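You operate a simulated robot arm through the tools that you are given. There is no shell and no other tool. Be economical: measure what you need, move in short steps, check, and stop when the job is done.

You run a simulated robot arm. Do the job below in one go: nothing can be reset, and whatever is moved stays where it is left.

TASK
Lay the wet blue slat across two spacers in the green bay.
Fine: slats and spacers lie on the bench; the dry yellow slat goes in the red bay.
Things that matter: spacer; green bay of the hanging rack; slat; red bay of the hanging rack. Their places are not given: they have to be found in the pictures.

It is judged by the outcome, as a careful person would: the job done as asked, and still so three seconds after it is handed in. It fails if anything else is knocked over, pushed out of place, dropped, spilled or broken.

THE ROBOT
A 7-joint arm with a two-finger parallel gripper, fixed in place. Base frame: the origin is at the foot of the arm, x ahead of it, y to its left, z up. Readings come in mm, rad, newtons and seconds.
Its first joint turns from -1.152 to 1.152 rad. Payload 1.57 kg.
Tool frame: the origin (TCP) lies between the finger pads and is the grasp point; the fingertips stand 30 mm ahead of it; z points along the fingers, y is the line along which they close. The gripper opens to 110 mm. The fingers are 24 mm wide and 12 mm thick; the gripper's body (48 by 112 mm) begins 78 mm behind the TCP.
Orientation is told as [roll, pitch, yaw] about the base's x, y, z axes, in that order, counted from this pose: with the fingers straight down and closing along the base's y, the tool's x points along the base's -x, its y along +y and its z along -z.

THE INTERFACE
- The arm moves only by the tool send_rows. Its argument "series" is a list of rows, each an object (a shift or turn left out is 0, a gripper value left out holds the last) with "gripper": the finger opening in m, from 0 to 0.11; "linear": the shift along the base's x, y, z in m, a list of three; "rotation": the turn, a rotation vector about the base's x, y, z in rad, a list of three. In form: [{"gripper": gripper, "linear": [dx, dy, dz], "rotation": [wx, wy, wz]}, ...]. A call has 1 to 10 rows; each row shifts and turns the commanded pose from where the row before left it. A row lasts 0.2 s, in which the tool goes at most 50 mm and 0.15 rad; a call with a longer step from one row to the next is refused whole, and so is a gripper value outside its range. Where a pose cannot be reached the arm comes as near as it can. A force on the tool above 40 N (or 10 N above the force at the start of the call, whichever is more), or a blocked arm, ends the call early, and 0.2 s more pass. The fingers move at their own pace (about 108 mm/s each) and stop on an object; they squeeze with about 43 N. The grip force told is the motor's: it shows also when the fingers shut on nothing. Time passes only in rows, and 0.2 s behind the last, so rows that do not move let the fingers close. The reply holds the time, the measured pose of the TCP, the force on the tool along the base axes, the opening and the grip force, in the units named above and with some noise.
- Cameras (640 x 400 px; columns grow to the right, rows downward): "scene" is fixed at [174.3, -410.6, 1387.5]; the picture's right is [0.62, -0.79, 0.00], its down [-0.57, -0.44, -0.69] and it looks along [0.55, 0.43, -0.72] (base axes); focal length 278 px, centre (320, 200). "wrist" rides on the gripper at [70, 16, -141] in the tool frame; the picture's right is [-0.23, 0.97, 0.00], its down [-0.86, -0.20, -0.48] and it looks along [-0.47, -0.11, 0.88] (tool axes); focal length 222 px, centre (320, 200).
- camera(camera): a new picture of that camera. It takes no simulated time.
- point_at(camera, pixels): for up to 12 pixels [column, row] of the newest picture of that camera ("zoom" is the newest enlarged one), the place [x, y, z] in the base frame of the surface seen there, good to about 2 mm. It takes no simulated time.
- close_up(camera, box): a new picture of the part [left, top, right, bottom] of that camera's present view, enlarged. It takes no simulated time.
- hand_in(): hands the job in; it is judged then, once.

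Work in short steps. Measure before you move; look again where a grasp or a placing could have gone wrong, and mend it. You have 80 turns and 38 pictures in all, those below and enlarged ones among them. Open the gripper and draw the arm clear of the work before you hand the job in, unless the task says otherwise; then end with one line.

The tools are called after "Call:" as name(argument=value, ...) on one line, values as JSON. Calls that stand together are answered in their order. send_rows: Moves the arm, as the interface text tells. Its arguments: {"type":"object","properties":{"series":{"type":"array","items":{"type":"object","properties":{"gripper":{"type":"number"},"linear":{"type":"array","items":{"type":"number"}},"rotation":{"type":"array","items":{"type":"number"}}}}}},"required":["series"]} The other tools are called the same way: camera (camera) takes a picture; point_at (camera, pixels) gives the place of the surface under pixels of a picture; close_up (camera, box) takes an enlarged picture of a part of a camera's view; hand_in () hands the job in.

At the start:

```text
clock: 0.0
tcp_pos: [448.4, -101.5, 1064.2]
tcp_rot: [0.0, 0.002, -0.002]
ft_force: [-0.5, 0.2, 0.1]
width: 110.3
finger_force: 0.1
```

scene: 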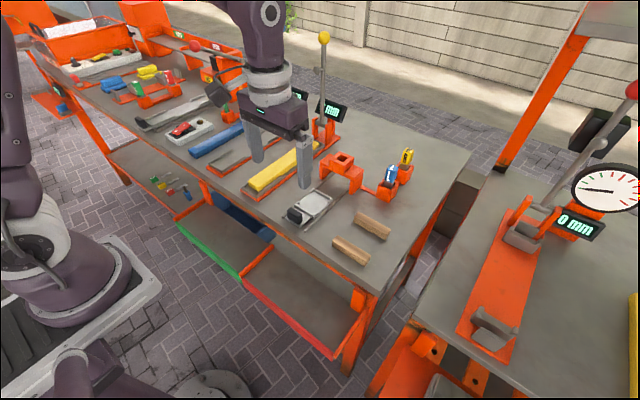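
wrist: 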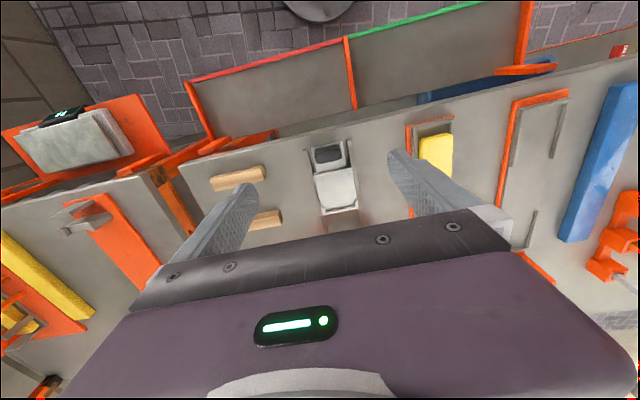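

The scene shows a blue slat near (217,140), a yellow slat near (285,168), wooden spacers near (350,250) and (372,225), the green bay near (210,240) and the red bay near (300,300). I'll measure these first.

Call:
close_up(camera="scene", box=[120, 90, 440, 360])

Call:
point_at(camera="scene", pixels=[[192, 153], [240, 128], [218, 141], [335, 241], [368, 260], [357, 214], [388, 234], [210, 235], [240, 272], [178, 224], [300, 295], [272, 240]])

```text
1.48 times, centred on (280, 225) of scene
```

zoom: 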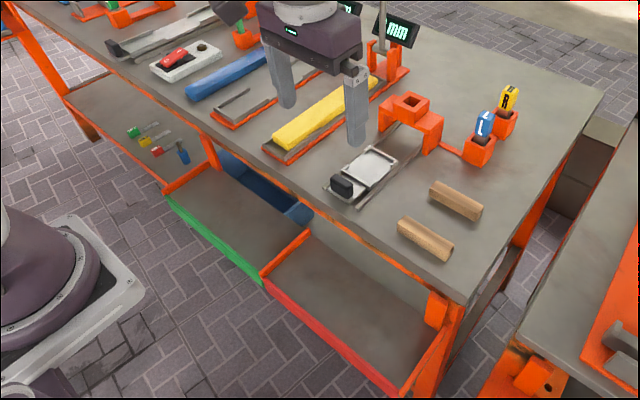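

```text
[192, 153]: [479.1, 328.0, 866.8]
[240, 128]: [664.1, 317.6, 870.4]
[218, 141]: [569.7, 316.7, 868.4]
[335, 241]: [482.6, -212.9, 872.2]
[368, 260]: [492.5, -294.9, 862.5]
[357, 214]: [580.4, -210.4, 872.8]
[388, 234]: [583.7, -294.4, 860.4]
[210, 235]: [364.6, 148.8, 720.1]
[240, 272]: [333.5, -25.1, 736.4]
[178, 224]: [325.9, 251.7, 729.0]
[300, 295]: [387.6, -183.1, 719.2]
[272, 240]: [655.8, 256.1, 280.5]
```

I'll measure more: slat edges, bench edge, spacers, bay bounds and yellow slat, using the zoom picture.

Call:
point_at(camera="zoom", pixels=[[188, 90], [196, 101], [268, 52], [225, 87], [275, 140], [292, 146], [372, 82], [268, 152], [340, 190], [370, 160], [300, 170], [400, 225]])

Call:
point_at(camera="zoom", pixels=[[166, 196], [205, 170], [265, 280], [305, 238], [275, 215], [240, 240], [300, 270], [403, 390], [440, 330], [350, 300], [230, 160], [290, 205]])

Call:
point_at(camera="zoom", pixels=[[400, 221], [452, 247], [445, 258], [397, 230], [433, 186], [480, 210], [477, 218], [470, 290], [300, 180], [230, 140], [150, 95], [420, 265]])

Call:
close_up(camera="scene", box=[160, 100, 280, 175])

```text
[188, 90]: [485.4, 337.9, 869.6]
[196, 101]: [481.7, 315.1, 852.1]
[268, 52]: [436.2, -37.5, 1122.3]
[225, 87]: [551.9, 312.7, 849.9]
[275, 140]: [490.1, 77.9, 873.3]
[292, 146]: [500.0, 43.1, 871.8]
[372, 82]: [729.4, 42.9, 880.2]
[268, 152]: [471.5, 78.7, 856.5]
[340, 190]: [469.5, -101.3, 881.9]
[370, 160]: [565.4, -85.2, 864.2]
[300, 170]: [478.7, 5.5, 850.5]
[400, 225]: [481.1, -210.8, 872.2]
```

```text
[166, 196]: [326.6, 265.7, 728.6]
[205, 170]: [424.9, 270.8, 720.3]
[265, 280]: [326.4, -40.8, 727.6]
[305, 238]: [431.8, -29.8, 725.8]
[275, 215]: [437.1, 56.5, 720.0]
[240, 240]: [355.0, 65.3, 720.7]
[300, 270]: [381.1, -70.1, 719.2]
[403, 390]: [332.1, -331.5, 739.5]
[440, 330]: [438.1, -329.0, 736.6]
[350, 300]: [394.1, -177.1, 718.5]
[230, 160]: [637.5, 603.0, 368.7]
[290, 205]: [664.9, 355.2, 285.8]
```

```text
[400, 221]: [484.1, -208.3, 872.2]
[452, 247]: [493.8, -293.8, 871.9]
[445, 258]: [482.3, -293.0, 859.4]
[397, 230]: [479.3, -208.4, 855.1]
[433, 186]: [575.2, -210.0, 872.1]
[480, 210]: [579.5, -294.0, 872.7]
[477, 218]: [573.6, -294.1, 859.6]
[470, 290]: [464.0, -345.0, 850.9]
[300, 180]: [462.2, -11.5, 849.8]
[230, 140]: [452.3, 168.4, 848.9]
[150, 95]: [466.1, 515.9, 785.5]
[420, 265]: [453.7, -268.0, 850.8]
```

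```text
5.33 times, centred on (220, 138) of scene
```

zoom: 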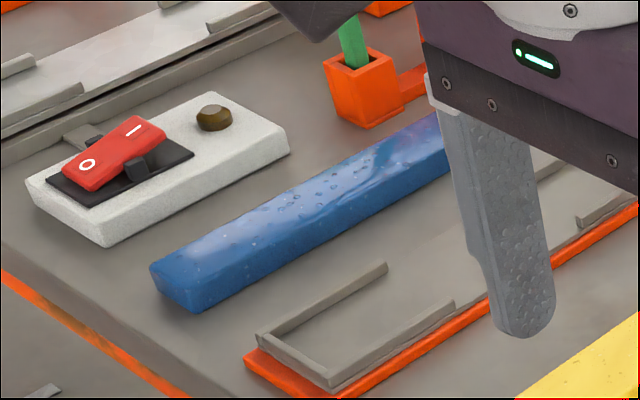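

Bench top is z≈850 with its front edge at x≈445. The green bay floor is z≈720, x 327–440, y −35…268, and the spacers lie along y near (490,−252) and (587,−252). I move above the first spacer, turning the tool −90° about z.

Call:
send_rows(series=[{"linear": [0.004, -0.015, -0.005], "rotation": [0, 0, -0.149]}, {"linear": [0.004, -0.015, -0.005], "rotation": [0, 0, -0.149]}, {"linear": [0.004, -0.015, -0.005], "rotation": [0, 0, -0.149]}, {"linear": [0.004, -0.015, -0.005], "rotation": [0, 0, -0.149]}, {"linear": [0.004, -0.015, -0.005], "rotation": [0, 0, -0.149]}, {"linear": [0.004, -0.015, -0.005], "rotation": [0, 0, -0.149]}, {"linear": [0.004, -0.015, -0.005], "rotation": [0, 0, -0.149]}, {"linear": [0.004, -0.015, -0.005], "rotation": [0, 0, -0.149]}, {"linear": [0.004, -0.015, -0.005], "rotation": [0, 0, -0.149]}, {"linear": [0.004, -0.015, -0.005], "rotation": [0, 0, -0.149]}])

Call:
send_rows(series=[{"gripper": 0.06, "linear": [0, 0, -0.01], "rotation": [0, 0, -0.079]}, {"linear": [0, 0, -0.02]}, {"linear": [0, 0, -0.02]}, {}])

Call:
camera(camera="wrist")

Call:
camera(camera="scene")

```text
clock: 2.2
tcp_pos: [486.7, -249.9, 1014.8]
tcp_rot: [-0.002, 0.0, -1.491]
ft_force: [-0.1, 0.1, 0.5]
width: 110.1
finger_force: 0.1
```

```text
clock: 3.2
tcp_pos: [487.9, -249.5, 966.4]
tcp_rot: [-0.001, 0.0, -1.568]
ft_force: [0.1, -0.1, -1.1]
width: 60.0
finger_force: 0.1
```

```text
33 pictures are left
```

wrist: 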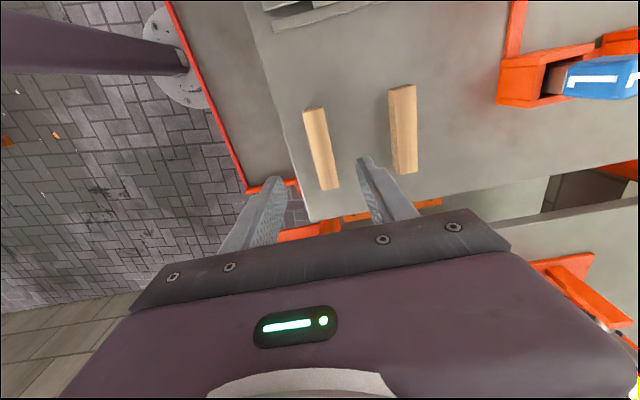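

```text
32 pictures are left
```

scene: 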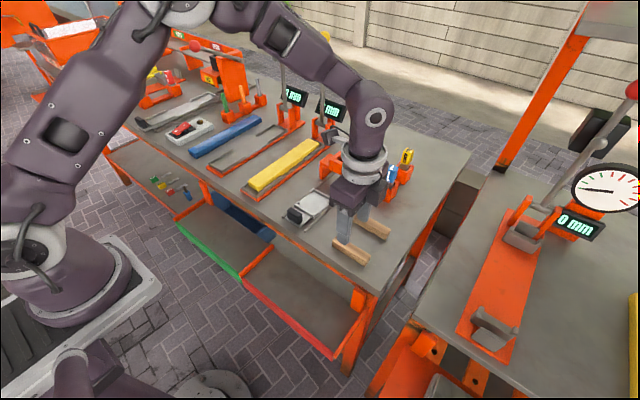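

The arm reaches easily, and the wrist view shows both spacers (tops near (318,148) and (402,125)). I'll measure them precisely, along with the now-uncovered blue slat.

Call:
point_at(camera="wrist", pixels=[[305, 112], [323, 110], [322, 187], [337, 185], [320, 148], [389, 92], [414, 88], [397, 170], [415, 168], [403, 128], [500, 105], [450, 130]])

Call:
close_up(camera="scene", box=[150, 80, 350, 205])

```text
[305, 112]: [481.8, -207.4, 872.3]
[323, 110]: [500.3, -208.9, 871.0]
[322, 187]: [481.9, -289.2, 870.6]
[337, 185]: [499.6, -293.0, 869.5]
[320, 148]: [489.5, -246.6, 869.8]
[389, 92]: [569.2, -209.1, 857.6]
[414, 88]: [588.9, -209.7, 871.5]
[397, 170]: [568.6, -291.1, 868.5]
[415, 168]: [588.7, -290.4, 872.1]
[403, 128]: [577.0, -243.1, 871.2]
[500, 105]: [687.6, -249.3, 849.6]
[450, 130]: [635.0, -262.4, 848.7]
```

```text
3.20 times, centred on (250, 142) of scene
```

zoom: 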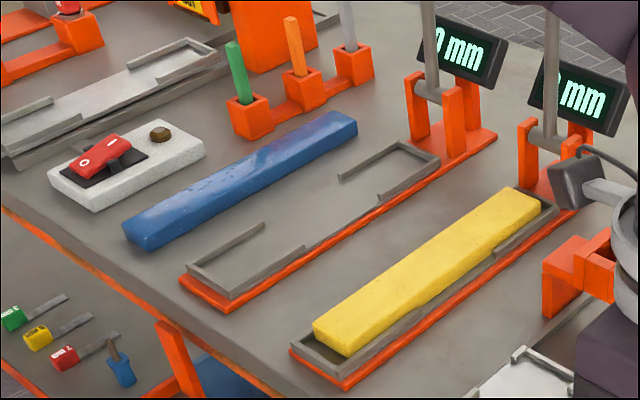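

Spacer 1 is centred at (491,−250.5), spacer 2 at (579,−250.5), each about 20×85×22. Now I'll measure the blue and yellow slats and their neighbours in the zoom.

Call:
point_at(camera="zoom", pixels=[[124, 225], [150, 240], [335, 112], [355, 123], [240, 178], [150, 210], [205, 150], [110, 205], [265, 225], [245, 130], [300, 105], [365, 85]])

Call:
point_at(camera="zoom", pixels=[[315, 325], [345, 348], [515, 190], [540, 205], [428, 268], [300, 340], [345, 368], [440, 160], [380, 185], [545, 250], [450, 285], [410, 310]])

```text
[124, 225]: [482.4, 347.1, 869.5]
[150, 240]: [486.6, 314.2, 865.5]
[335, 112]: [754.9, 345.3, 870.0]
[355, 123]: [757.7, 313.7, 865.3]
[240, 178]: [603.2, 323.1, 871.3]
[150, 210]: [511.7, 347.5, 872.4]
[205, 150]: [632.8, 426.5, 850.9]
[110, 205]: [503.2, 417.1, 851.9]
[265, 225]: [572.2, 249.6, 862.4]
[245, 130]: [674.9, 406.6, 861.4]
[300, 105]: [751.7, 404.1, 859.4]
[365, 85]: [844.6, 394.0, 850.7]
```

```text
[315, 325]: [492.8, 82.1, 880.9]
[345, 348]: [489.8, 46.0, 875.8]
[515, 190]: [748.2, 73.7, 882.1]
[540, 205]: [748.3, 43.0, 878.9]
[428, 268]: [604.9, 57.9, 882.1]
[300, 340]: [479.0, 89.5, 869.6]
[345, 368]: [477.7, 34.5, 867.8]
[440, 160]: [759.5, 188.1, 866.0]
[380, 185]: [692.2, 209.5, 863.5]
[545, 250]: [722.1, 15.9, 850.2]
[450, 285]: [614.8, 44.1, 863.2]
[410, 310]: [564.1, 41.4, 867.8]
```

I descend on spacer 1 and close on it; fingertips will be at about z=854.

Call:
send_rows(series=[{"linear": [0.0025, 0.001, -0.03]}, {"linear": [0, 0, -0.03]}, {"linear": [0, 0, -0.018]}, {}, {"gripper": 0.01}, {"gripper": 0.01}, {"gripper": 0.01}])

Call:
send_rows(series=[{"linear": [0, 0, 0.02]}, {"linear": [0, 0, 0.04]}, {"linear": [0, 0, 0.04]}, {}])

Call:
camera(camera="wrist")

```text
clock: 4.8
tcp_pos: [491.1, -251.4, 888.1]
tcp_rot: [0.0, 0.0, -1.568]
ft_force: [-0.3, -0.1, -0.1]
width: 20.8
finger_force: 33.8
```

```text
clock: 5.8
tcp_pos: [490.4, -248.3, 990.9]
tcp_rot: [-0.001, -0.001, -1.568]
ft_force: [0.0, -0.3, -0.2]
width: 20.6
finger_force: 33.9
```

```text
30 pictures are left
```

wrist: 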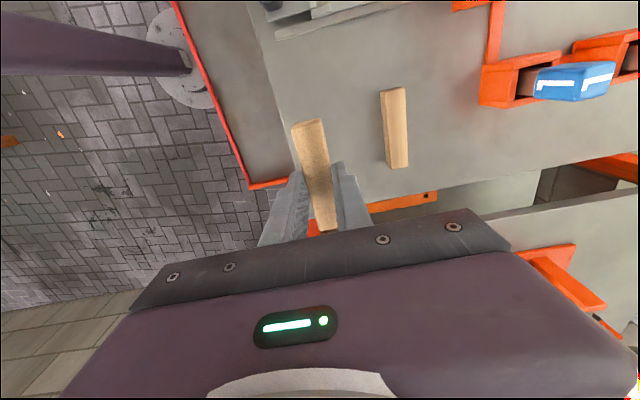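

Spacer 1 is held straight. I carry it over the green bay to about (385, 36) while turning +90°, so it lies along x.

Call:
send_rows(series=[{"linear": [-0.0106, 0.0267, 0], "rotation": [0, 0, 0.1428]}, {"linear": [-0.0106, 0.0267, 0], "rotation": [0, 0, 0.1428]}, {"linear": [-0.0106, 0.0267, 0], "rotation": [0, 0, 0.1428]}, {"linear": [-0.0106, 0.0267, 0], "rotation": [0, 0, 0.1428]}, {"linear": [-0.0106, 0.0267, 0], "rotation": [0, 0, 0.1428]}, {"linear": [-0.0106, 0.0267, 0], "rotation": [0, 0, 0.1428]}, {"linear": [-0.0106, 0.0267, 0], "rotation": [0, 0, 0.1428]}, {"linear": [-0.0106, 0.0267, 0], "rotation": [0, 0, 0.1428]}, {"linear": [-0.0106, 0.0267, 0], "rotation": [0, 0, 0.1428]}, {"linear": [-0.0106, 0.0267, 0], "rotation": [0, 0, 0.1428]}])

Call:
send_rows(series=[{"linear": [0, 0.0195, 0], "rotation": [0, 0, 0.1428]}, {"linear": [0, 0, -0.04]}, {"linear": [0, 0, -0.04]}, {"linear": [0, 0, -0.04]}, {}])

Call:
camera(camera="wrist")

Call:
camera(camera="scene")

```text
clock: 8.0
tcp_pos: [384.7, 18.3, 985.4]
tcp_rot: [0.0, 0.0, -0.14]
ft_force: [-0.3, 0.5, -0.8]
width: 20.7
finger_force: 34.5
```

```text
clock: 9.2
tcp_pos: [384.0, 39.0, 867.2]
tcp_rot: [0.0, -0.001, 0.001]
ft_force: [-0.2, 0.0, -0.5]
width: 20.4
finger_force: 34.4
```

```text
29 pictures are left
```

wrist: 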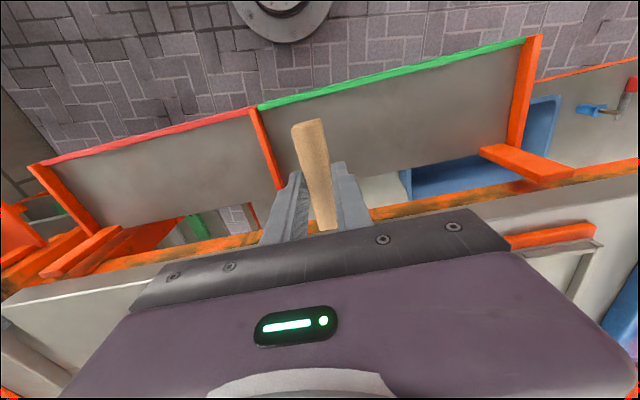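

```text
28 pictures are left
```

scene: 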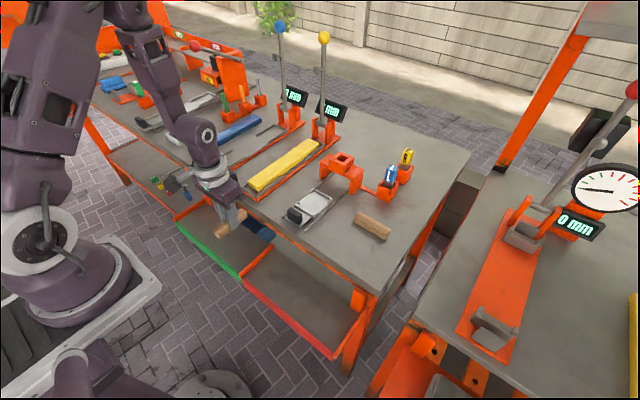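

The wrist view shows the bay from the divider (265,150) to the end wall (530,90). I'll measure the bay's inner bounds and back edge.

Call:
point_at(camera="wrist", pixels=[[256, 112], [280, 185], [532, 42], [516, 142], [400, 76], [400, 86], [440, 155], [405, 166], [500, 140], [400, 120], [500, 70], [290, 140]])

```text
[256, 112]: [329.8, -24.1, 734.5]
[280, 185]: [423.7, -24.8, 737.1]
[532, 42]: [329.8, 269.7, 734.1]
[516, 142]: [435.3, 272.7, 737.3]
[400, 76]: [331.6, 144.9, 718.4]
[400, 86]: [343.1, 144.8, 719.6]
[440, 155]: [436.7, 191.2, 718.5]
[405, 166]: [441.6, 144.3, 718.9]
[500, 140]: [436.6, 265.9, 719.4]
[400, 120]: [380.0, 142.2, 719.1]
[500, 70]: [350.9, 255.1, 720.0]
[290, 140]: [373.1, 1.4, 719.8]
```

Bay interior is y≈−21…269 with the floor at z≈719.5. The slat (≈275 long) needs centring at y≈124, so this spacer goes to y=44. I'll lower it most of the way, then check for contact.

Call:
send_rows(series=[{"linear": [0, 0.008, -0.03]}, {"linear": [0, 0, -0.03]}, {"linear": [0, 0, -0.03]}, {"linear": [0, 0, -0.015]}, {"linear": [0, 0, -0.003]}, {}])

Call:
camera(camera="wrist")

```text
clock: 10.6
tcp_pos: [385.5, 44.9, 758.3]
tcp_rot: [0.001, 0.001, 0.001]
ft_force: [-0.5, 0.3, -0.1]
width: 20.6
finger_force: 33.7
```

```text
27 pictures are left
```

wrist: 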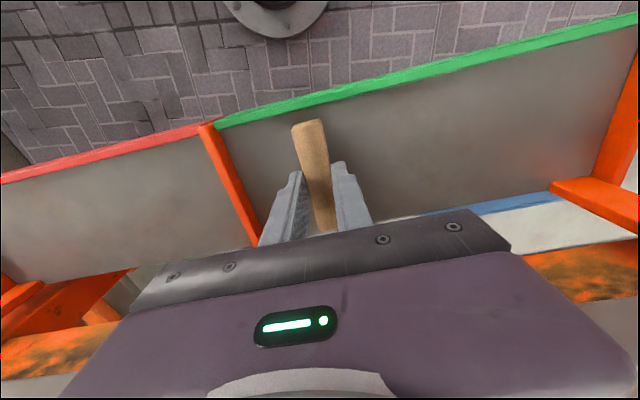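

No contact yet, about 2–3 mm remaining. I'll step down slowly and watch the force.

Call:
send_rows(series=[{"linear": [0, 0, -0.001]}, {"linear": [0, 0, -0.001]}, {}])

Call:
send_rows(series=[{"linear": [0, 0, -0.001]}, {}])

```text
clock: 11.4
tcp_pos: [384.1, 44.6, 758.8]
tcp_rot: [0.001, 0.0, -0.003]
ft_force: [-0.9, -2.2, 27.7]
width: 20.5
finger_force: 33.9
```

```text
clock: 12.0
tcp_pos: [384.2, 45.3, 756.6]
tcp_rot: [0.001, -0.001, -0.001]
ft_force: [0.4, -2.2, 33.6]
width: 20.5
finger_force: 34.1
```

It is resting on the floor (force about 30 N). I ease up 2 mm, release and rise.

Call:
send_rows(series=[{"linear": [0, 0, 0.002]}, {"gripper": 0.03}, {"gripper": 0.05}, {}, {"linear": [0, 0, 0.04]}, {"linear": [0, 0, 0.05]}, {"linear": [0, 0, 0.05]}, {"linear": [0, 0, 0.05]}, {"linear": [0, 0, 0.03]}, {}])

Call:
camera(camera="wrist")

```text
clock: 14.2
tcp_pos: [385.0, 46.9, 979.0]
tcp_rot: [-0.001, -0.001, 0.001]
ft_force: [0.5, 0.8, -0.7]
width: 50.2
finger_force: 0.1
```

```text
26 pictures are left
```

wrist: 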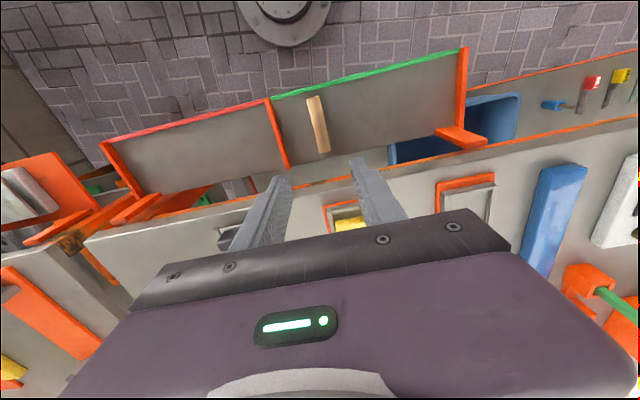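

Spacer 1 sits in the bay along x. Now spacer 2 at (579,−250.5): I travel in front of the bench in y first while turning back, then in x.

Call:
send_rows(series=[{"linear": [0.0, -0.02945, 0.0], "rotation": [0, 0, -0.1428]}, {"linear": [0.0, -0.02945, 0.0], "rotation": [0, 0, -0.1428]}, {"linear": [0.0, -0.02945, 0.0], "rotation": [0, 0, -0.1428]}, {"linear": [0.0, -0.02945, 0.0], "rotation": [0, 0, -0.1428]}, {"linear": [0.01, -0.02945, 0.0], "rotation": [0, 0, -0.1428]}, {"linear": [0.02, -0.02945, 0.0], "rotation": [0, 0, -0.1428]}, {"linear": [0.03, -0.02945, 0.0], "rotation": [0, 0, -0.1428]}, {"linear": [0.03, -0.02945, 0.0], "rotation": [0, 0, -0.1428]}, {"linear": [0.03, -0.02945, 0.0], "rotation": [0, 0, -0.1428]}, {"linear": [0.03, -0.02945, 0.0], "rotation": [0, 0, -0.1428]}])

Call:
send_rows(series=[{"gripper": 0.055, "linear": [0.022, 0, 0], "rotation": [0, 0, -0.1428]}, {"linear": [0.022, 0, 0]}, {"linear": [0, 0, -0.02]}, {}])

Call:
camera(camera="wrist")

```text
clock: 16.4
tcp_pos: [535.7, -249.0, 978.6]
tcp_rot: [-0.002, 0.002, -1.43]
ft_force: [-0.5, -0.4, 0.7]
width: 50.2
finger_force: 0.0
```

```text
clock: 17.4
tcp_pos: [576.9, -248.9, 958.1]
tcp_rot: [0.0, 0.0, -1.569]
ft_force: [-0.2, -0.2, -1.1]
width: 55.0
finger_force: 0.0
```

```text
25 pictures are left
```

wrist: 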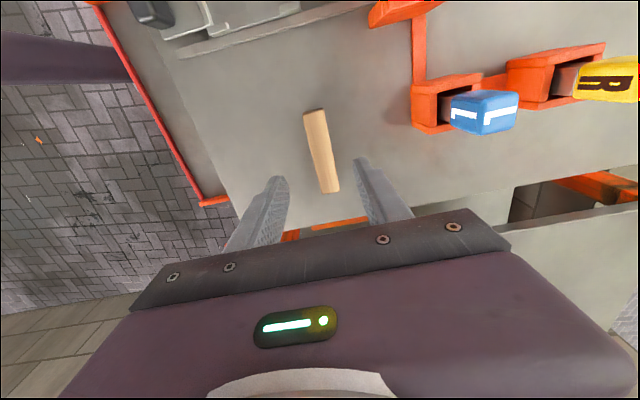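

Alignment matches the first pick. I descend 71 mm, grip and lift.

Call:
send_rows(series=[{"linear": [0, 0, -0.03]}, {"linear": [0, 0, -0.03]}, {"linear": [0, 0, -0.011]}, {}, {"gripper": 0.01}, {"gripper": 0.01}, {"gripper": 0.01}])

Call:
send_rows(series=[{"linear": [0, 0, 0.02]}, {"linear": [0, 0, 0.04]}, {"linear": [0, 0, 0.04]}, {}])

```text
clock: 19.0
tcp_pos: [578.0, -248.2, 887.5]
tcp_rot: [0.0, -0.001, -1.567]
ft_force: [-0.2, 0.2, 0.9]
width: 20.7
finger_force: 34.0
```

```text
clock: 20.0
tcp_pos: [578.8, -248.7, 988.7]
tcp_rot: [0.0, -0.001, -1.569]
ft_force: [-0.1, 0.4, 0.1]
width: 20.7
finger_force: 34.4
```

Gripped. I carry it back toward the front, then left to (385, 204), turning +90°.

Call:
send_rows(series=[{"linear": [-0.045, 0.0, 0], "rotation": [0, 0, 0.1428]}, {"linear": [-0.045, 0.0, 0], "rotation": [0, 0, 0.1428]}, {"linear": [-0.045, 0.01, 0], "rotation": [0, 0, 0.1428]}, {"linear": [-0.045, 0.02, 0], "rotation": [0, 0, 0.1428]}, {"linear": [-0.014, 0.0445, 0], "rotation": [0, 0, 0.1428]}, {"linear": [0, 0.045, 0], "rotation": [0, 0, 0.1428]}, {"linear": [0, 0.045, 0], "rotation": [0, 0, 0.1428]}, {"linear": [0, 0.045, 0], "rotation": [0, 0, 0.1428]}, {"linear": [0, 0.045, 0], "rotation": [0, 0, 0.1428]}, {"linear": [0, 0.045, 0], "rotation": [0, 0, 0.1428]}])

Call:
send_rows(series=[{"linear": [0, 0.045, 0], "rotation": [0, 0, 0.1428]}, {"linear": [0, 0.045, 0]}, {"linear": [0, 0.045, 0]}, {"linear": [0, 0.02, 0]}, {"linear": [0, 0, -0.04]}, {"linear": [0, 0, -0.04]}, {"linear": [0, 0, -0.04]}, {}])

Call:
camera(camera="wrist")

```text
clock: 22.2
tcp_pos: [385.6, 50.1, 985.4]
tcp_rot: [-0.001, 0.0, -0.138]
ft_force: [1.1, 0.3, -0.2]
width: 20.6
finger_force: 34.1
```

```text
clock: 24.0
tcp_pos: [385.7, 204.5, 865.8]
tcp_rot: [0.0, -0.001, 0.0]
ft_force: [-0.1, -0.3, 1.3]
width: 20.6
finger_force: 33.7
```

```text
24 pictures are left
```

wrist: 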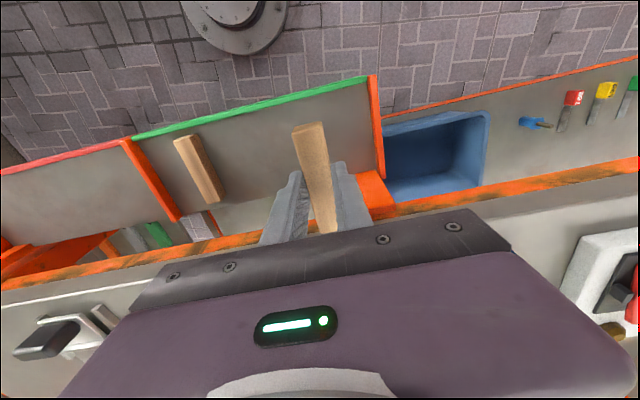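

Above the bay at y≈204, clear of the end bracket. I lower to just above contact, then press gently.

Call:
send_rows(series=[{"linear": [0, 0, -0.035]}, {"linear": [0, 0, -0.035]}, {"linear": [0, 0, -0.035]}, {"linear": [0, 0, -0.003]}, {"linear": [0, 0, -0.001]}, {"linear": [0, 0, -0.001]}, {}])

```text
clock: 25.6
tcp_pos: [383.9, 205.3, 757.4]
tcp_rot: [0.001, 0.001, 0.0]
ft_force: [0.1, -0.5, 0.1]
width: 20.6
finger_force: 34.0
```

Call:
send_rows(series=[{"linear": [0, 0, -0.001]}, {}])

```text
clock: 26.2
tcp_pos: [383.7, 205.9, 756.4]
tcp_rot: [0.0, 0.0, 0.001]
ft_force: [-2.8, -0.4, 14.5]
width: 20.8
finger_force: 34.0
```

Contact (14.5 N). I release and rise.

Call:
send_rows(series=[{"linear": [0, 0, 0.0005]}, {"gripper": 0.03}, {"gripper": 0.05}, {}, {"linear": [0, 0, 0.04]}, {"linear": [0, 0, 0.05]}, {"linear": [0, 0, 0.05]}, {"linear": [0, 0, 0.05]}, {"linear": [0, 0, 0.05]}, {"linear": [0, 0, 0.02]}])

Call:
camera(camera="wrist")

```text
clock: 28.4
tcp_pos: [385.8, 205.7, 1017.7]
tcp_rot: [0.0, 0.002, 0.002]
ft_force: [0.3, -0.3, 0.6]
width: 50.1
finger_force: 0.0
```

```text
23 pictures are left
```

wrist: 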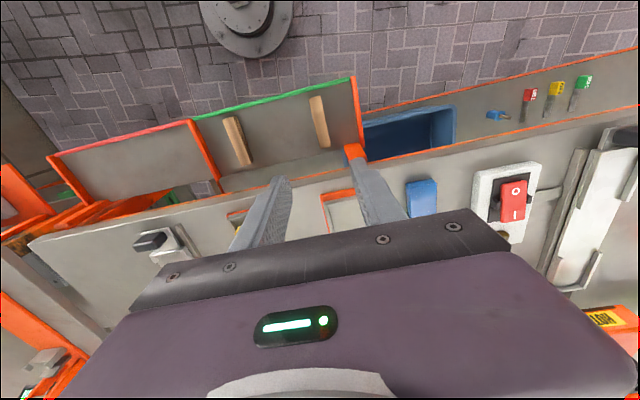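

Both spacers lie along x in the bay. I'll measure them and the bay walls.

Call:
point_at(camera="wrist", pixels=[[226, 120], [240, 117], [250, 163], [310, 99], [323, 96], [329, 145], [350, 82], [201, 150], [270, 140], [352, 150], [195, 125], [275, 97]])

```text
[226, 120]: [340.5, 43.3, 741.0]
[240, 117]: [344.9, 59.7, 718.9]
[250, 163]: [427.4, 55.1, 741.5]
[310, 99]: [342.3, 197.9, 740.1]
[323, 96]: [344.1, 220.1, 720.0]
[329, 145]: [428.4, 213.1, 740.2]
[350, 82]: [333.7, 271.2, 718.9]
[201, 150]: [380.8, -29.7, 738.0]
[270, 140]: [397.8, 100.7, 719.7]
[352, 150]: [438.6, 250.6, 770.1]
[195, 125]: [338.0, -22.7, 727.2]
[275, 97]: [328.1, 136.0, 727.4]
```

Spacers are at y≈48 and 205, tops z≈741. Now I go above the centre of the blue slat (619, 330) with the gripper opened to 70 mm.

Call:
send_rows(series=[{"gripper": 0.07, "linear": [0.039, 0.021, 0]}, {"linear": [0.039, 0.021, 0]}, {"linear": [0.039, 0.021, 0]}, {"linear": [0.039, 0.021, 0]}, {"linear": [0.039, 0.021, 0]}, {"linear": [0.039, 0.021, 0]}, {"linear": [0, 0, -0.02]}, {"linear": [0, 0, -0.02]}, {}])

Call:
camera(camera="wrist")

Call:
camera(camera="scene")

```text
clock: 30.4
tcp_pos: [579.5, 311.5, 978.6]
tcp_rot: [0.0, 0.0, 0.001]
ft_force: [0.6, -0.6, 0.4]
width: 70.1
finger_force: 0.2
out of reach, approached as far as the arm can: row 6
```

```text
22 pictures are left
```

wrist: 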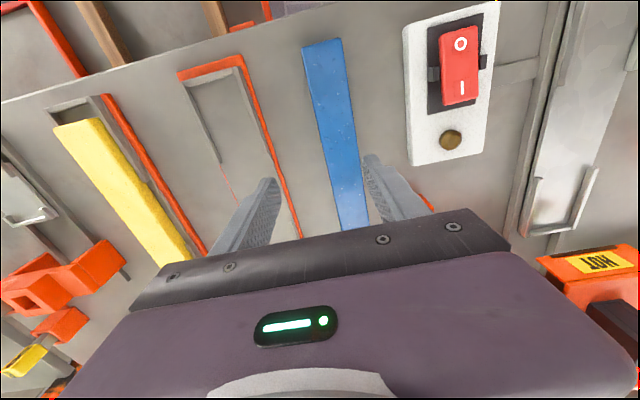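

```text
21 pictures are left
```

scene: 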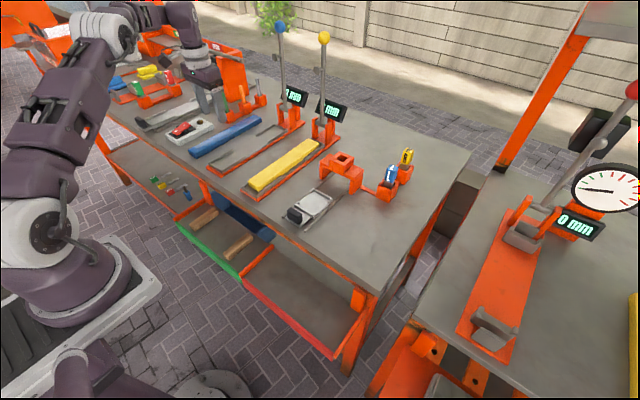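

The arm's reach ends near x≈580 here, so I'll grip the slat a little toward its near end. I check the slat edges in the wrist view.

Call:
point_at(camera="wrist", pixels=[[304, 50], [338, 42], [320, 130], [353, 125], [338, 225], [366, 220], [336, 130], [320, 46], [405, 130], [420, 165], [260, 130], [290, 215]])

Call:
send_rows(series=[{"linear": [0, 0.014, -0.03]}, {"linear": [0.01, 0, -0.02]}, {"linear": [0.01, 0, 0]}, {}])

```text
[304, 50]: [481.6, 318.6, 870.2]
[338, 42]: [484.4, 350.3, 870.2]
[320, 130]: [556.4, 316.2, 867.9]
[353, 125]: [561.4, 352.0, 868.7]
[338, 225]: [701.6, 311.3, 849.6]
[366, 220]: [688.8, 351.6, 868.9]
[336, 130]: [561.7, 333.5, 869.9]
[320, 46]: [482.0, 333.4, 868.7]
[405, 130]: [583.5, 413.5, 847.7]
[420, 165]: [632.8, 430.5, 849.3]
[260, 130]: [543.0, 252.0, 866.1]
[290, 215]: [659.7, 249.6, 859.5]
```

```text
clock: 31.4
tcp_pos: [588.1, 331.0, 926.3]
tcp_rot: [-0.007, 0.007, 0.024]
ft_force: [0.4, -0.2, -0.4]
width: 70.1
finger_force: 0.0
out of reach, approached as far as the arm can: row 3
```

Slat spans y≈316–351 (centre ≈333). I'm at the edge of reach with small tilt creeping in, so I back off to see the commanded state and undo the turn.

Call:
send_rows(series=[{"linear": [-0.01, 0, 0]}, {}])

Call:
send_rows(series=[{"linear": [-0.005, 0, -0.02]}, {}])

```text
clock: 32.0
tcp_pos: [588.1, 325.0, 929.1]
tcp_rot: [0.001, 0.001, -0.001]
ft_force: [-0.8, 0.3, -0.1]
width: 70.2
finger_force: 0.1
```

```text
clock: 32.6
tcp_pos: [583.0, 325.7, 908.8]
tcp_rot: [-0.001, 0.0, 0.001]
ft_force: [-0.7, -0.3, -0.5]
width: 70.0
finger_force: 0.1
```

Orientation is clean again at (583, 325, 909). I shift 7 mm in y and descend onto the slat, then close.

Call:
send_rows(series=[{"linear": [0, 0.007, -0.01]}, {"linear": [0, 0, -0.012]}, {}])

Call:
send_rows(series=[{"gripper": 0.045}, {"gripper": 0.02}, {"gripper": 0.02}, {}])

Call:
camera(camera="wrist")

```text
clock: 33.4
tcp_pos: [583.7, 332.7, 885.8]
tcp_rot: [0.0, 0.002, 0.002]
ft_force: [0.7, -0.2, 0.5]
width: 70.1
finger_force: 0.1
```

```text
clock: 34.4
tcp_pos: [584.2, 333.4, 886.4]
tcp_rot: [0.0, -0.002, 0.001]
ft_force: [-1.3, 0.3, -0.5]
width: 39.2
finger_force: 43.5
```

```text
20 pictures are left
```

wrist: 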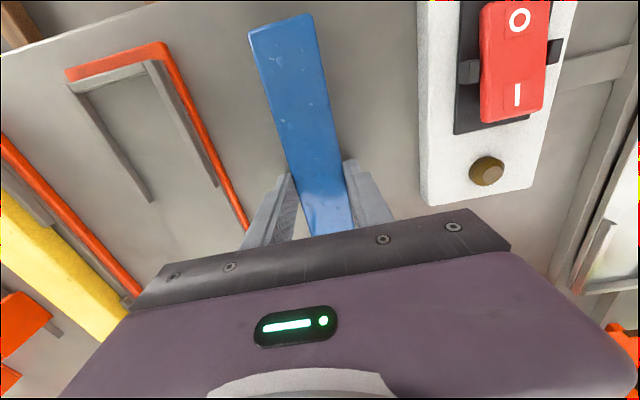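

Gripped at 39 mm wide. I lift 30 mm and check the weight and tilt.

Call:
send_rows(series=[{"linear": [0, 0, 0.01]}, {"linear": [0, 0, 0.02]}, {}])

Call:
camera(camera="scene")

```text
clock: 35.2
tcp_pos: [584.0, 332.5, 915.7]
tcp_rot: [-0.001, 0.001, 0.003]
ft_force: [-0.4, 0.3, -2.2]
width: 39.2
finger_force: 42.5
```

```text
19 pictures are left
```

scene: 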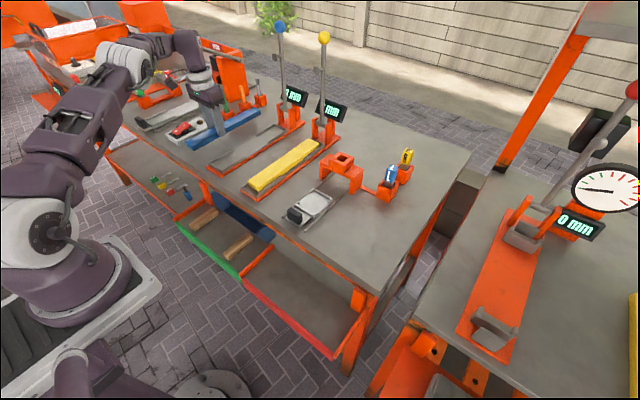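

The slat hangs level in the scene. I retract up and back toward the robot before turning.

Call:
send_rows(series=[{"linear": [-0.025, 0, 0.02]}, {"linear": [-0.03, 0, 0.02]}, {"linear": [-0.03, 0, 0.02]}, {"linear": [-0.03, 0, 0.02]}, {"linear": [-0.03, 0, 0.01]}, {"linear": [-0.02, 0, 0.01]}, {}])

Call:
send_rows(series=[{"linear": [-0.001, -0.022, 0], "rotation": [0, 0, 0.1]}, {"linear": [-0.003, -0.022, 0], "rotation": [0, 0, 0.1428]}, {"linear": [-0.003, -0.022, 0], "rotation": [0, 0, 0.1428]}, {"linear": [-0.003, -0.022, 0], "rotation": [0, 0, 0.1428]}, {"linear": [-0.003, -0.022, 0], "rotation": [0, 0, 0.1428]}, {"linear": [-0.003, -0.022, 0], "rotation": [0, 0, 0.1428]}, {"linear": [-0.003, -0.022, 0], "rotation": [0, 0, 0.1428]}, {"linear": [-0.003, -0.022, 0], "rotation": [0, 0, 0.1428]}, {"linear": [-0.003, -0.022, 0], "rotation": [0, 0, 0.1428]}, {"linear": [-0.003, -0.022, 0], "rotation": [0, 0, 0.1428]}])

```text
clock: 36.8
tcp_pos: [418.0, 333.8, 1017.5]
tcp_rot: [0.0, 0.0, 0.001]
ft_force: [0.0, -0.4, -2.2]
width: 39.2
finger_force: 43.4
```

```text
clock: 39.0
tcp_pos: [391.7, 110.4, 1018.2]
tcp_rot: [-0.001, 0.0, 1.39]
ft_force: [-0.3, -0.3, -1.8]
width: 39.5
finger_force: 42.9
```

Rotation is nearly done. I finish to yaw 90°, shift to about (382, 88) and lower to z≈900, then look.

Call:
send_rows(series=[{"linear": [-0.005, -0.012, 0], "rotation": [0, 0, 0.093]}, {"linear": [-0.0045, -0.011, 0], "rotation": [0, 0, 0.0926]}, {"linear": [0, 0, -0.04]}, {"linear": [0, 0, -0.04]}, {"linear": [0, 0, -0.04]}, {}])

Call:
camera(camera="wrist")

Call:
camera(camera="scene")

```text
clock: 40.4
tcp_pos: [380.8, 88.5, 898.2]
tcp_rot: [-0.001, 0.0, 1.571]
ft_force: [0.6, -0.1, -2.5]
width: 39.3
finger_force: 43.0
```

```text
18 pictures are left
```

wrist: 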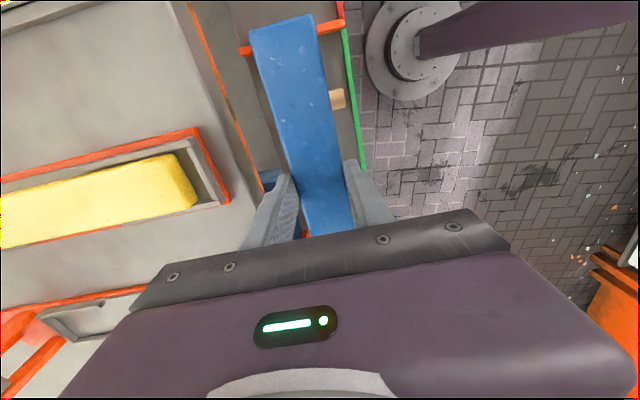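

```text
17 pictures are left
```

scene: 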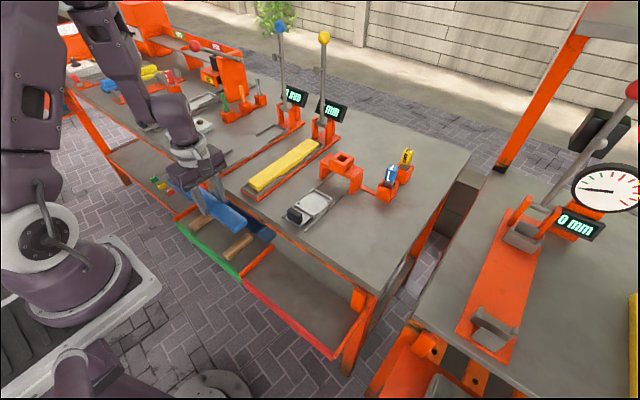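

Call:
close_up(camera="scene", box=[160, 160, 288, 240])

Call:
point_at(camera="wrist", pixels=[[252, 35], [312, 20], [285, 27], [290, 175], [342, 160], [340, 100]])

```text
5.00 times, centred on (224, 200) of scene
```

zoom: 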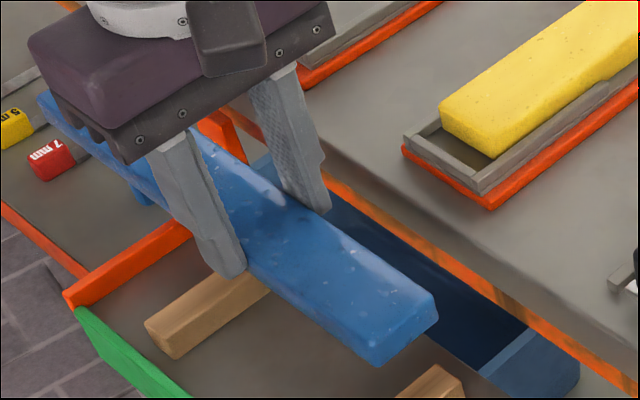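

```text
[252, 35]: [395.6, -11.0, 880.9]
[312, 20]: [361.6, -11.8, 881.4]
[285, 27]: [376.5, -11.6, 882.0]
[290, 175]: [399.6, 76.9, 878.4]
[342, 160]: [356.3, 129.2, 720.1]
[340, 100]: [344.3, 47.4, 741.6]
```

The near end is at y≈−13. I check the far end at zoom (45,95).

Call:
point_at(camera="zoom", pixels=[[41, 95], [44, 100], [48, 112], [55, 125], [80, 132], [435, 310], [375, 355], [300, 220]])

```text
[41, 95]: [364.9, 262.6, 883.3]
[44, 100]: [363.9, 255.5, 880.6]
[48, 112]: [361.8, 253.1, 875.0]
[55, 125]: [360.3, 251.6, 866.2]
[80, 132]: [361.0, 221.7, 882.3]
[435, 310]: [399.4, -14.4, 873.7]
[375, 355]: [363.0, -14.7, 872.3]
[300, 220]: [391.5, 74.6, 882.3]
```

Slat spans y≈−15…258, is level and straight; shifting +3 mm centres it. I lower to ~6 mm above the spacers.

Call:
send_rows(series=[{"linear": [0.001, 0.003, -0.03]}, {"linear": [0, 0, -0.03]}, {"linear": [0, 0, -0.03]}, {"linear": [0, 0, -0.02]}, {}])

Call:
send_rows(series=[{"linear": [0, 0, -0.003]}, {"linear": [0, 0, -0.002]}, {"linear": [0, 0, -0.001]}, {}])

```text
clock: 41.6
tcp_pos: [383.9, 94.4, 785.7]
tcp_rot: [0.0, 0.0, 1.574]
ft_force: [0.2, -0.1, -1.6]
width: 39.2
finger_force: 43.4
```

```text
clock: 42.6
tcp_pos: [383.1, 91.9, 781.7]
tcp_rot: [0.0, 0.0, 1.571]
ft_force: [-0.1, 0.4, -2.7]
width: 39.2
finger_force: 43.5
```

No contact yet; I continue down in 1 mm steps.

Call:
send_rows(series=[{"linear": [0, 0, -0.001]}, {"linear": [0, 0, -0.001]}, {}])

Call:
send_rows(series=[{"linear": [0, 0, -0.001]}, {}])

```text
clock: 43.4
tcp_pos: [382.0, 91.8, 778.9]
tcp_rot: [0.0, 0.0, 1.572]
ft_force: [0.5, 0.1, -2.6]
width: 39.2
finger_force: 43.0
```

```text
clock: 44.0
tcp_pos: [382.0, 92.4, 778.3]
tcp_rot: [0.0, 0.0, 1.572]
ft_force: [0.7, -1.7, 7.5]
width: 39.2
finger_force: 43.2
```

Contact felt (force changed by +10 N). I open gently and rise straight up.

Call:
send_rows(series=[{"gripper": 0.045}, {"gripper": 0.056}, {}, {"linear": [0, 0, 0.02]}, {"linear": [0, 0, 0.04]}, {"linear": [0, 0, 0.05]}, {"linear": [0, 0, 0.05]}, {"linear": [0, 0, 0.05]}, {"linear": [0, 0, 0.03]}, {}])

Call:
camera(camera="wrist")

Call:
close_up(camera="scene", box=[160, 160, 288, 290])

```text
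clock: 46.2
tcp_pos: [382.3, 95.6, 1018.5]
tcp_rot: [0.001, 0.0, 1.573]
ft_force: [0.2, -0.2, 0.8]
width: 56.0
finger_force: 0.1
```

```text
15 pictures are left
```

wrist: 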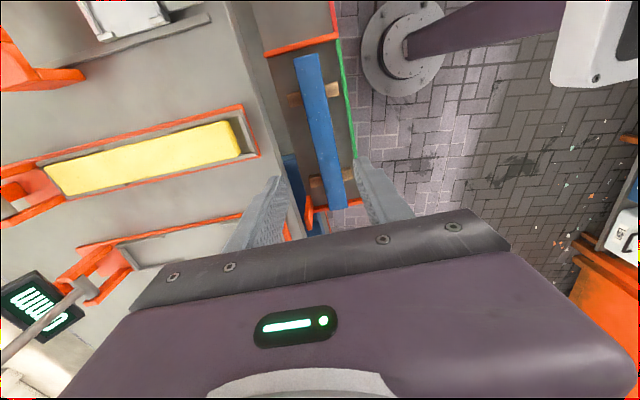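

```text
3.08 times, centred on (224, 225) of scene
```

zoom: 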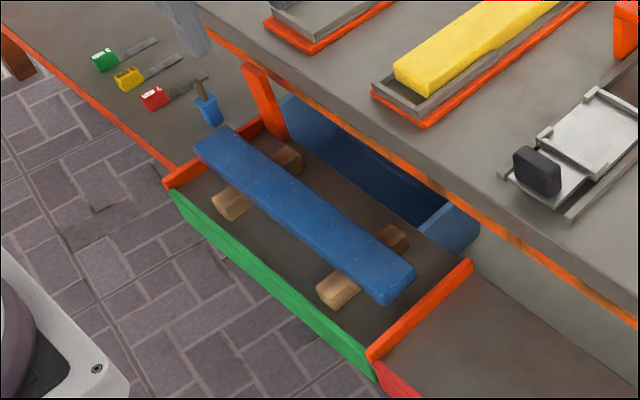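

The blue slat rests across both spacers inside the green bay. The task also says the dry yellow slat goes in the red bay, so I'll place it there. First I inspect it in its jig, checking its rear end and the red bay.

Call:
close_up(camera="scene", box=[235, 100, 363, 210])

Call:
point_at(camera="wrist", pixels=[[296, 58], [316, 53], [332, 208], [347, 205], [305, 55], [322, 130], [230, 122], [240, 153], [62, 194], [45, 168], [250, 150], [150, 160]])

```text
3.64 times, centred on (299, 155) of scene
```

zoom: 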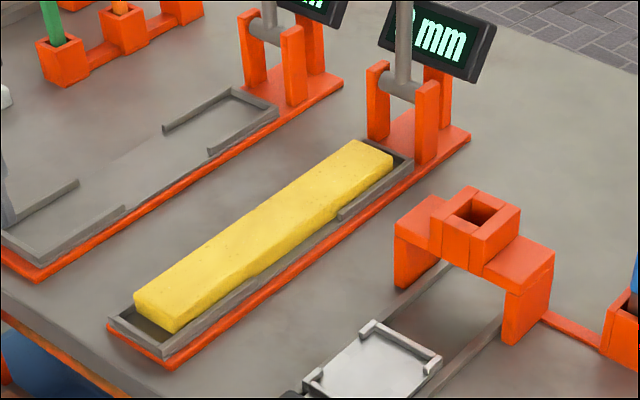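

```text
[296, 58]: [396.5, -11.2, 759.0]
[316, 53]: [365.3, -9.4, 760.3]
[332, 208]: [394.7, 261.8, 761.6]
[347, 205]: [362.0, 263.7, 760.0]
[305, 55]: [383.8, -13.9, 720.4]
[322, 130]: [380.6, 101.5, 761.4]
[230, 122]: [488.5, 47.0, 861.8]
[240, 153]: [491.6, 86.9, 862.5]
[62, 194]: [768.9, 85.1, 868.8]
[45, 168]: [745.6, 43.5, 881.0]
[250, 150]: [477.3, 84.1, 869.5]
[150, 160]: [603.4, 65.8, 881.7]
```

Blue is well centred (y −12…262). The jig seems to have a mid-gap in its walls for fingers; I'll measure the gap extents and heights.

Call:
point_at(camera="zoom", pixels=[[78, 182], [163, 127], [125, 208], [210, 152], [120, 180], [265, 272], [338, 216], [300, 250], [295, 262], [385, 150], [150, 325], [270, 222]])

```text
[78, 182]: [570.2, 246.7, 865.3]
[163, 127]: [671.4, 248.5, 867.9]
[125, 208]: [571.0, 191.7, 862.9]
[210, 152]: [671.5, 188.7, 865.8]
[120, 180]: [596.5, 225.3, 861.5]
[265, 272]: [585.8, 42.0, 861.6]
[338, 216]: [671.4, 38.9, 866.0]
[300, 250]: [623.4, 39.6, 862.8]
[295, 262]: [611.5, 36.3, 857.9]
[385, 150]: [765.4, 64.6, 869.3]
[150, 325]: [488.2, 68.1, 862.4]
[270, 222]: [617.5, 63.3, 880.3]
```

The jig gap spans x 571–671, base z≈861, slat top ≈882. I move over (620, 64) while turning back to yaw 0.

Call:
send_rows(series=[{"gripper": 0.07, "linear": [0.0215, -0.0025, 0], "rotation": [0, 0, -0.1428]}, {"linear": [0.0215, -0.0025, 0], "rotation": [0, 0, -0.1428]}, {"linear": [0.0215, -0.0025, 0], "rotation": [0, 0, -0.1428]}, {"linear": [0.0215, -0.0025, 0], "rotation": [0, 0, -0.1428]}, {"linear": [0.0215, -0.0025, 0], "rotation": [0, 0, -0.1428]}, {"linear": [0.0215, -0.0025, 0], "rotation": [0, 0, -0.1428]}, {"linear": [0.0215, -0.0025, 0], "rotation": [0, 0, -0.1428]}, {"linear": [0.0215, -0.0025, 0], "rotation": [0, 0, -0.1428]}, {"linear": [0.0215, -0.0025, 0], "rotation": [0, 0, -0.1428]}, {"linear": [0.0215, -0.0025, 0], "rotation": [0, 0, -0.1428]}])

Call:
send_rows(series=[{"linear": [0.021, -0.0025, -0.01], "rotation": [0, 0, -0.1428]}, {"linear": [0, 0, -0.04]}, {"linear": [0, 0, -0.02]}, {}])

Call:
camera(camera="wrist")

```text
clock: 48.4
tcp_pos: [597.7, 66.6, 1019.0]
tcp_rot: [0.001, -0.001, 0.142]
ft_force: [0.3, -0.3, 0.7]
width: 69.9
finger_force: 0.0
```

```text
clock: 49.4
tcp_pos: [618.2, 65.8, 948.0]
tcp_rot: [0.001, 0.0, 0.0]
ft_force: [-0.3, 0.1, 0.1]
width: 70.2
finger_force: 0.0
```

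```text
12 pictures are left
```

wrist: 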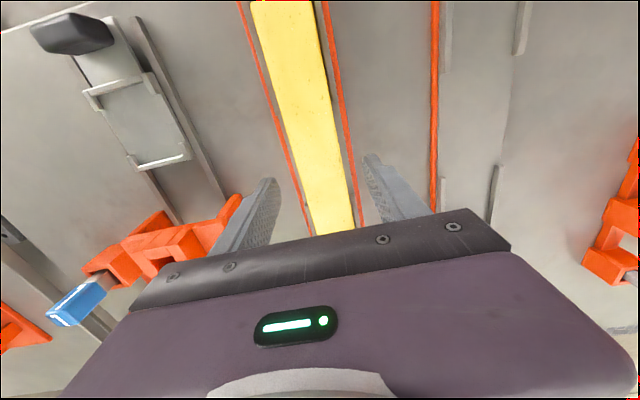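

The left finger appears near the orange gate at (215,230). I measure the gate and slat edges before descending.

Call:
point_at(camera="wrist", pixels=[[232, 203], [210, 225], [165, 225], [185, 255], [278, 100], [332, 100], [310, 195], [350, 195], [268, 100], [340, 100], [303, 212], [262, 200]])

```text
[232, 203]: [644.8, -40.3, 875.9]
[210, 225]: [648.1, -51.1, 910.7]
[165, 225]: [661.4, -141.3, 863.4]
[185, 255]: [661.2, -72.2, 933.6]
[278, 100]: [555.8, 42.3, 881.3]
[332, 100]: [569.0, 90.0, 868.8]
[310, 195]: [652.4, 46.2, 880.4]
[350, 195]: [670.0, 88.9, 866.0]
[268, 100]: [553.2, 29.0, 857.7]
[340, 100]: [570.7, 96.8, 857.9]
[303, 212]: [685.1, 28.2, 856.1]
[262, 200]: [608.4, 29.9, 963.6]
```

The gate is at y≤−40, clear of the fingers (y≥18). I descend 50 mm (fingertips ≈868) and close.

Call:
send_rows(series=[{"linear": [0, 0, -0.03]}, {"linear": [0, 0, -0.02]}, {}, {"gripper": 0.05}, {"gripper": 0.02}, {"gripper": 0.02}, {}])

Call:
send_rows(series=[{"linear": [0, 0, 0.01]}, {"linear": [0, 0, 0.02]}, {}])

Call:
camera(camera="scene")

```text
clock: 51.0
tcp_pos: [618.5, 65.3, 897.8]
tcp_rot: [0.001, 0.001, 0.002]
ft_force: [-0.4, 0.9, -0.6]
width: 44.6
finger_force: 42.7
```

```text
clock: 51.8
tcp_pos: [618.0, 66.8, 928.2]
tcp_rot: [0.0, -0.001, 0.004]
ft_force: [0.6, -0.5, -2.3]
width: 44.5
finger_force: 43.6
```

```text
11 pictures are left
```

scene: 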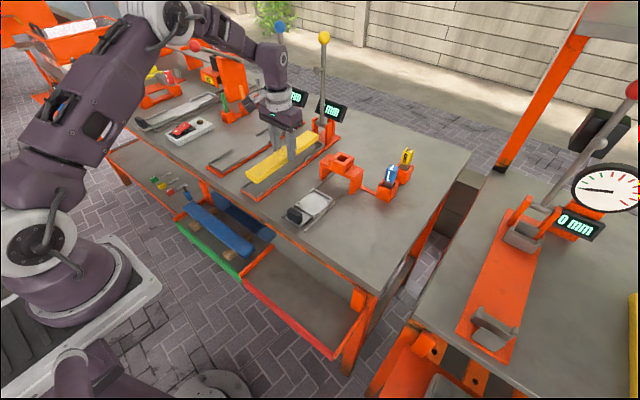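

Lifted cleanly at its centre. I raise and retract straight back to x≈440 before turning.

Call:
send_rows(series=[{"linear": [0, 0, 0.02]}, {"linear": [-0.03, 0, 0.02]}, {"linear": [-0.04, 0, 0.02]}, {"linear": [-0.04, 0, 0.02]}, {"linear": [-0.04, 0, 0.0]}, {"linear": [-0.03, 0, 0.0]}, {}])

Call:
send_rows(series=[{"linear": [0, -0.022, 0], "rotation": [0, 0, -0.1428]}, {"linear": [0, -0.022, 0], "rotation": [0, 0, -0.1428]}, {"linear": [0, -0.022, 0], "rotation": [0, 0, -0.1428]}, {"linear": [0, -0.022, 0], "rotation": [0, 0, -0.1428]}, {"linear": [0, -0.022, 0], "rotation": [0, 0, -0.1428]}, {"linear": [-0.01, -0.022, 0], "rotation": [0, 0, -0.1428]}, {"linear": [-0.01, -0.022, 0], "rotation": [0, 0, -0.1428]}, {"linear": [-0.01, -0.022, 0], "rotation": [0, 0, -0.1428]}, {"linear": [-0.01, -0.022, 0], "rotation": [0, 0, -0.1428]}, {"linear": [-0.01, -0.022, 0], "rotation": [0, 0, -0.1428]}])

Call:
send_rows(series=[{"linear": [-0.012, -0.022, 0], "rotation": [0, 0, -0.1428]}, {"linear": [0, -0.002, -0.03]}, {"linear": [0, 0, -0.03]}, {"linear": [0, 0, -0.03]}, {}])

Call:
camera(camera="wrist")

Call:
close_up(camera="scene", box=[230, 200, 390, 370])

```text
clock: 53.4
tcp_pos: [437.9, 65.9, 1007.5]
tcp_rot: [0.0, 0.001, 0.001]
ft_force: [-0.6, -0.1, -2.8]
width: 44.2
finger_force: 42.8
```

```text
clock: 55.6
tcp_pos: [387.0, -155.1, 1008.5]
tcp_rot: [0.001, 0.0, -1.427]
ft_force: [0.1, -0.4, -1.2]
width: 44.4
finger_force: 43.1
```

```text
clock: 56.8
tcp_pos: [376.6, -178.4, 918.2]
tcp_rot: [-0.001, 0.0, -1.57]
ft_force: [-0.7, 0.7, -3.5]
width: 44.3
finger_force: 43.7
```

```text
10 pictures are left
```

wrist: 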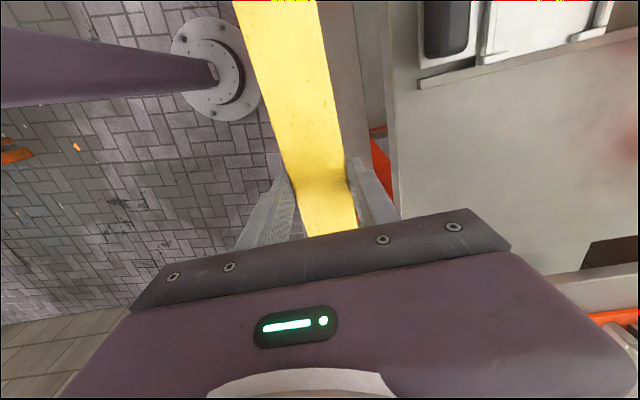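

```text
2.35 times, centred on (310, 285) of scene
```

zoom: 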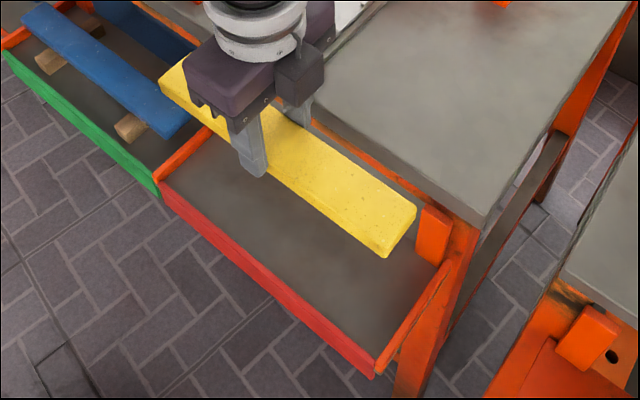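

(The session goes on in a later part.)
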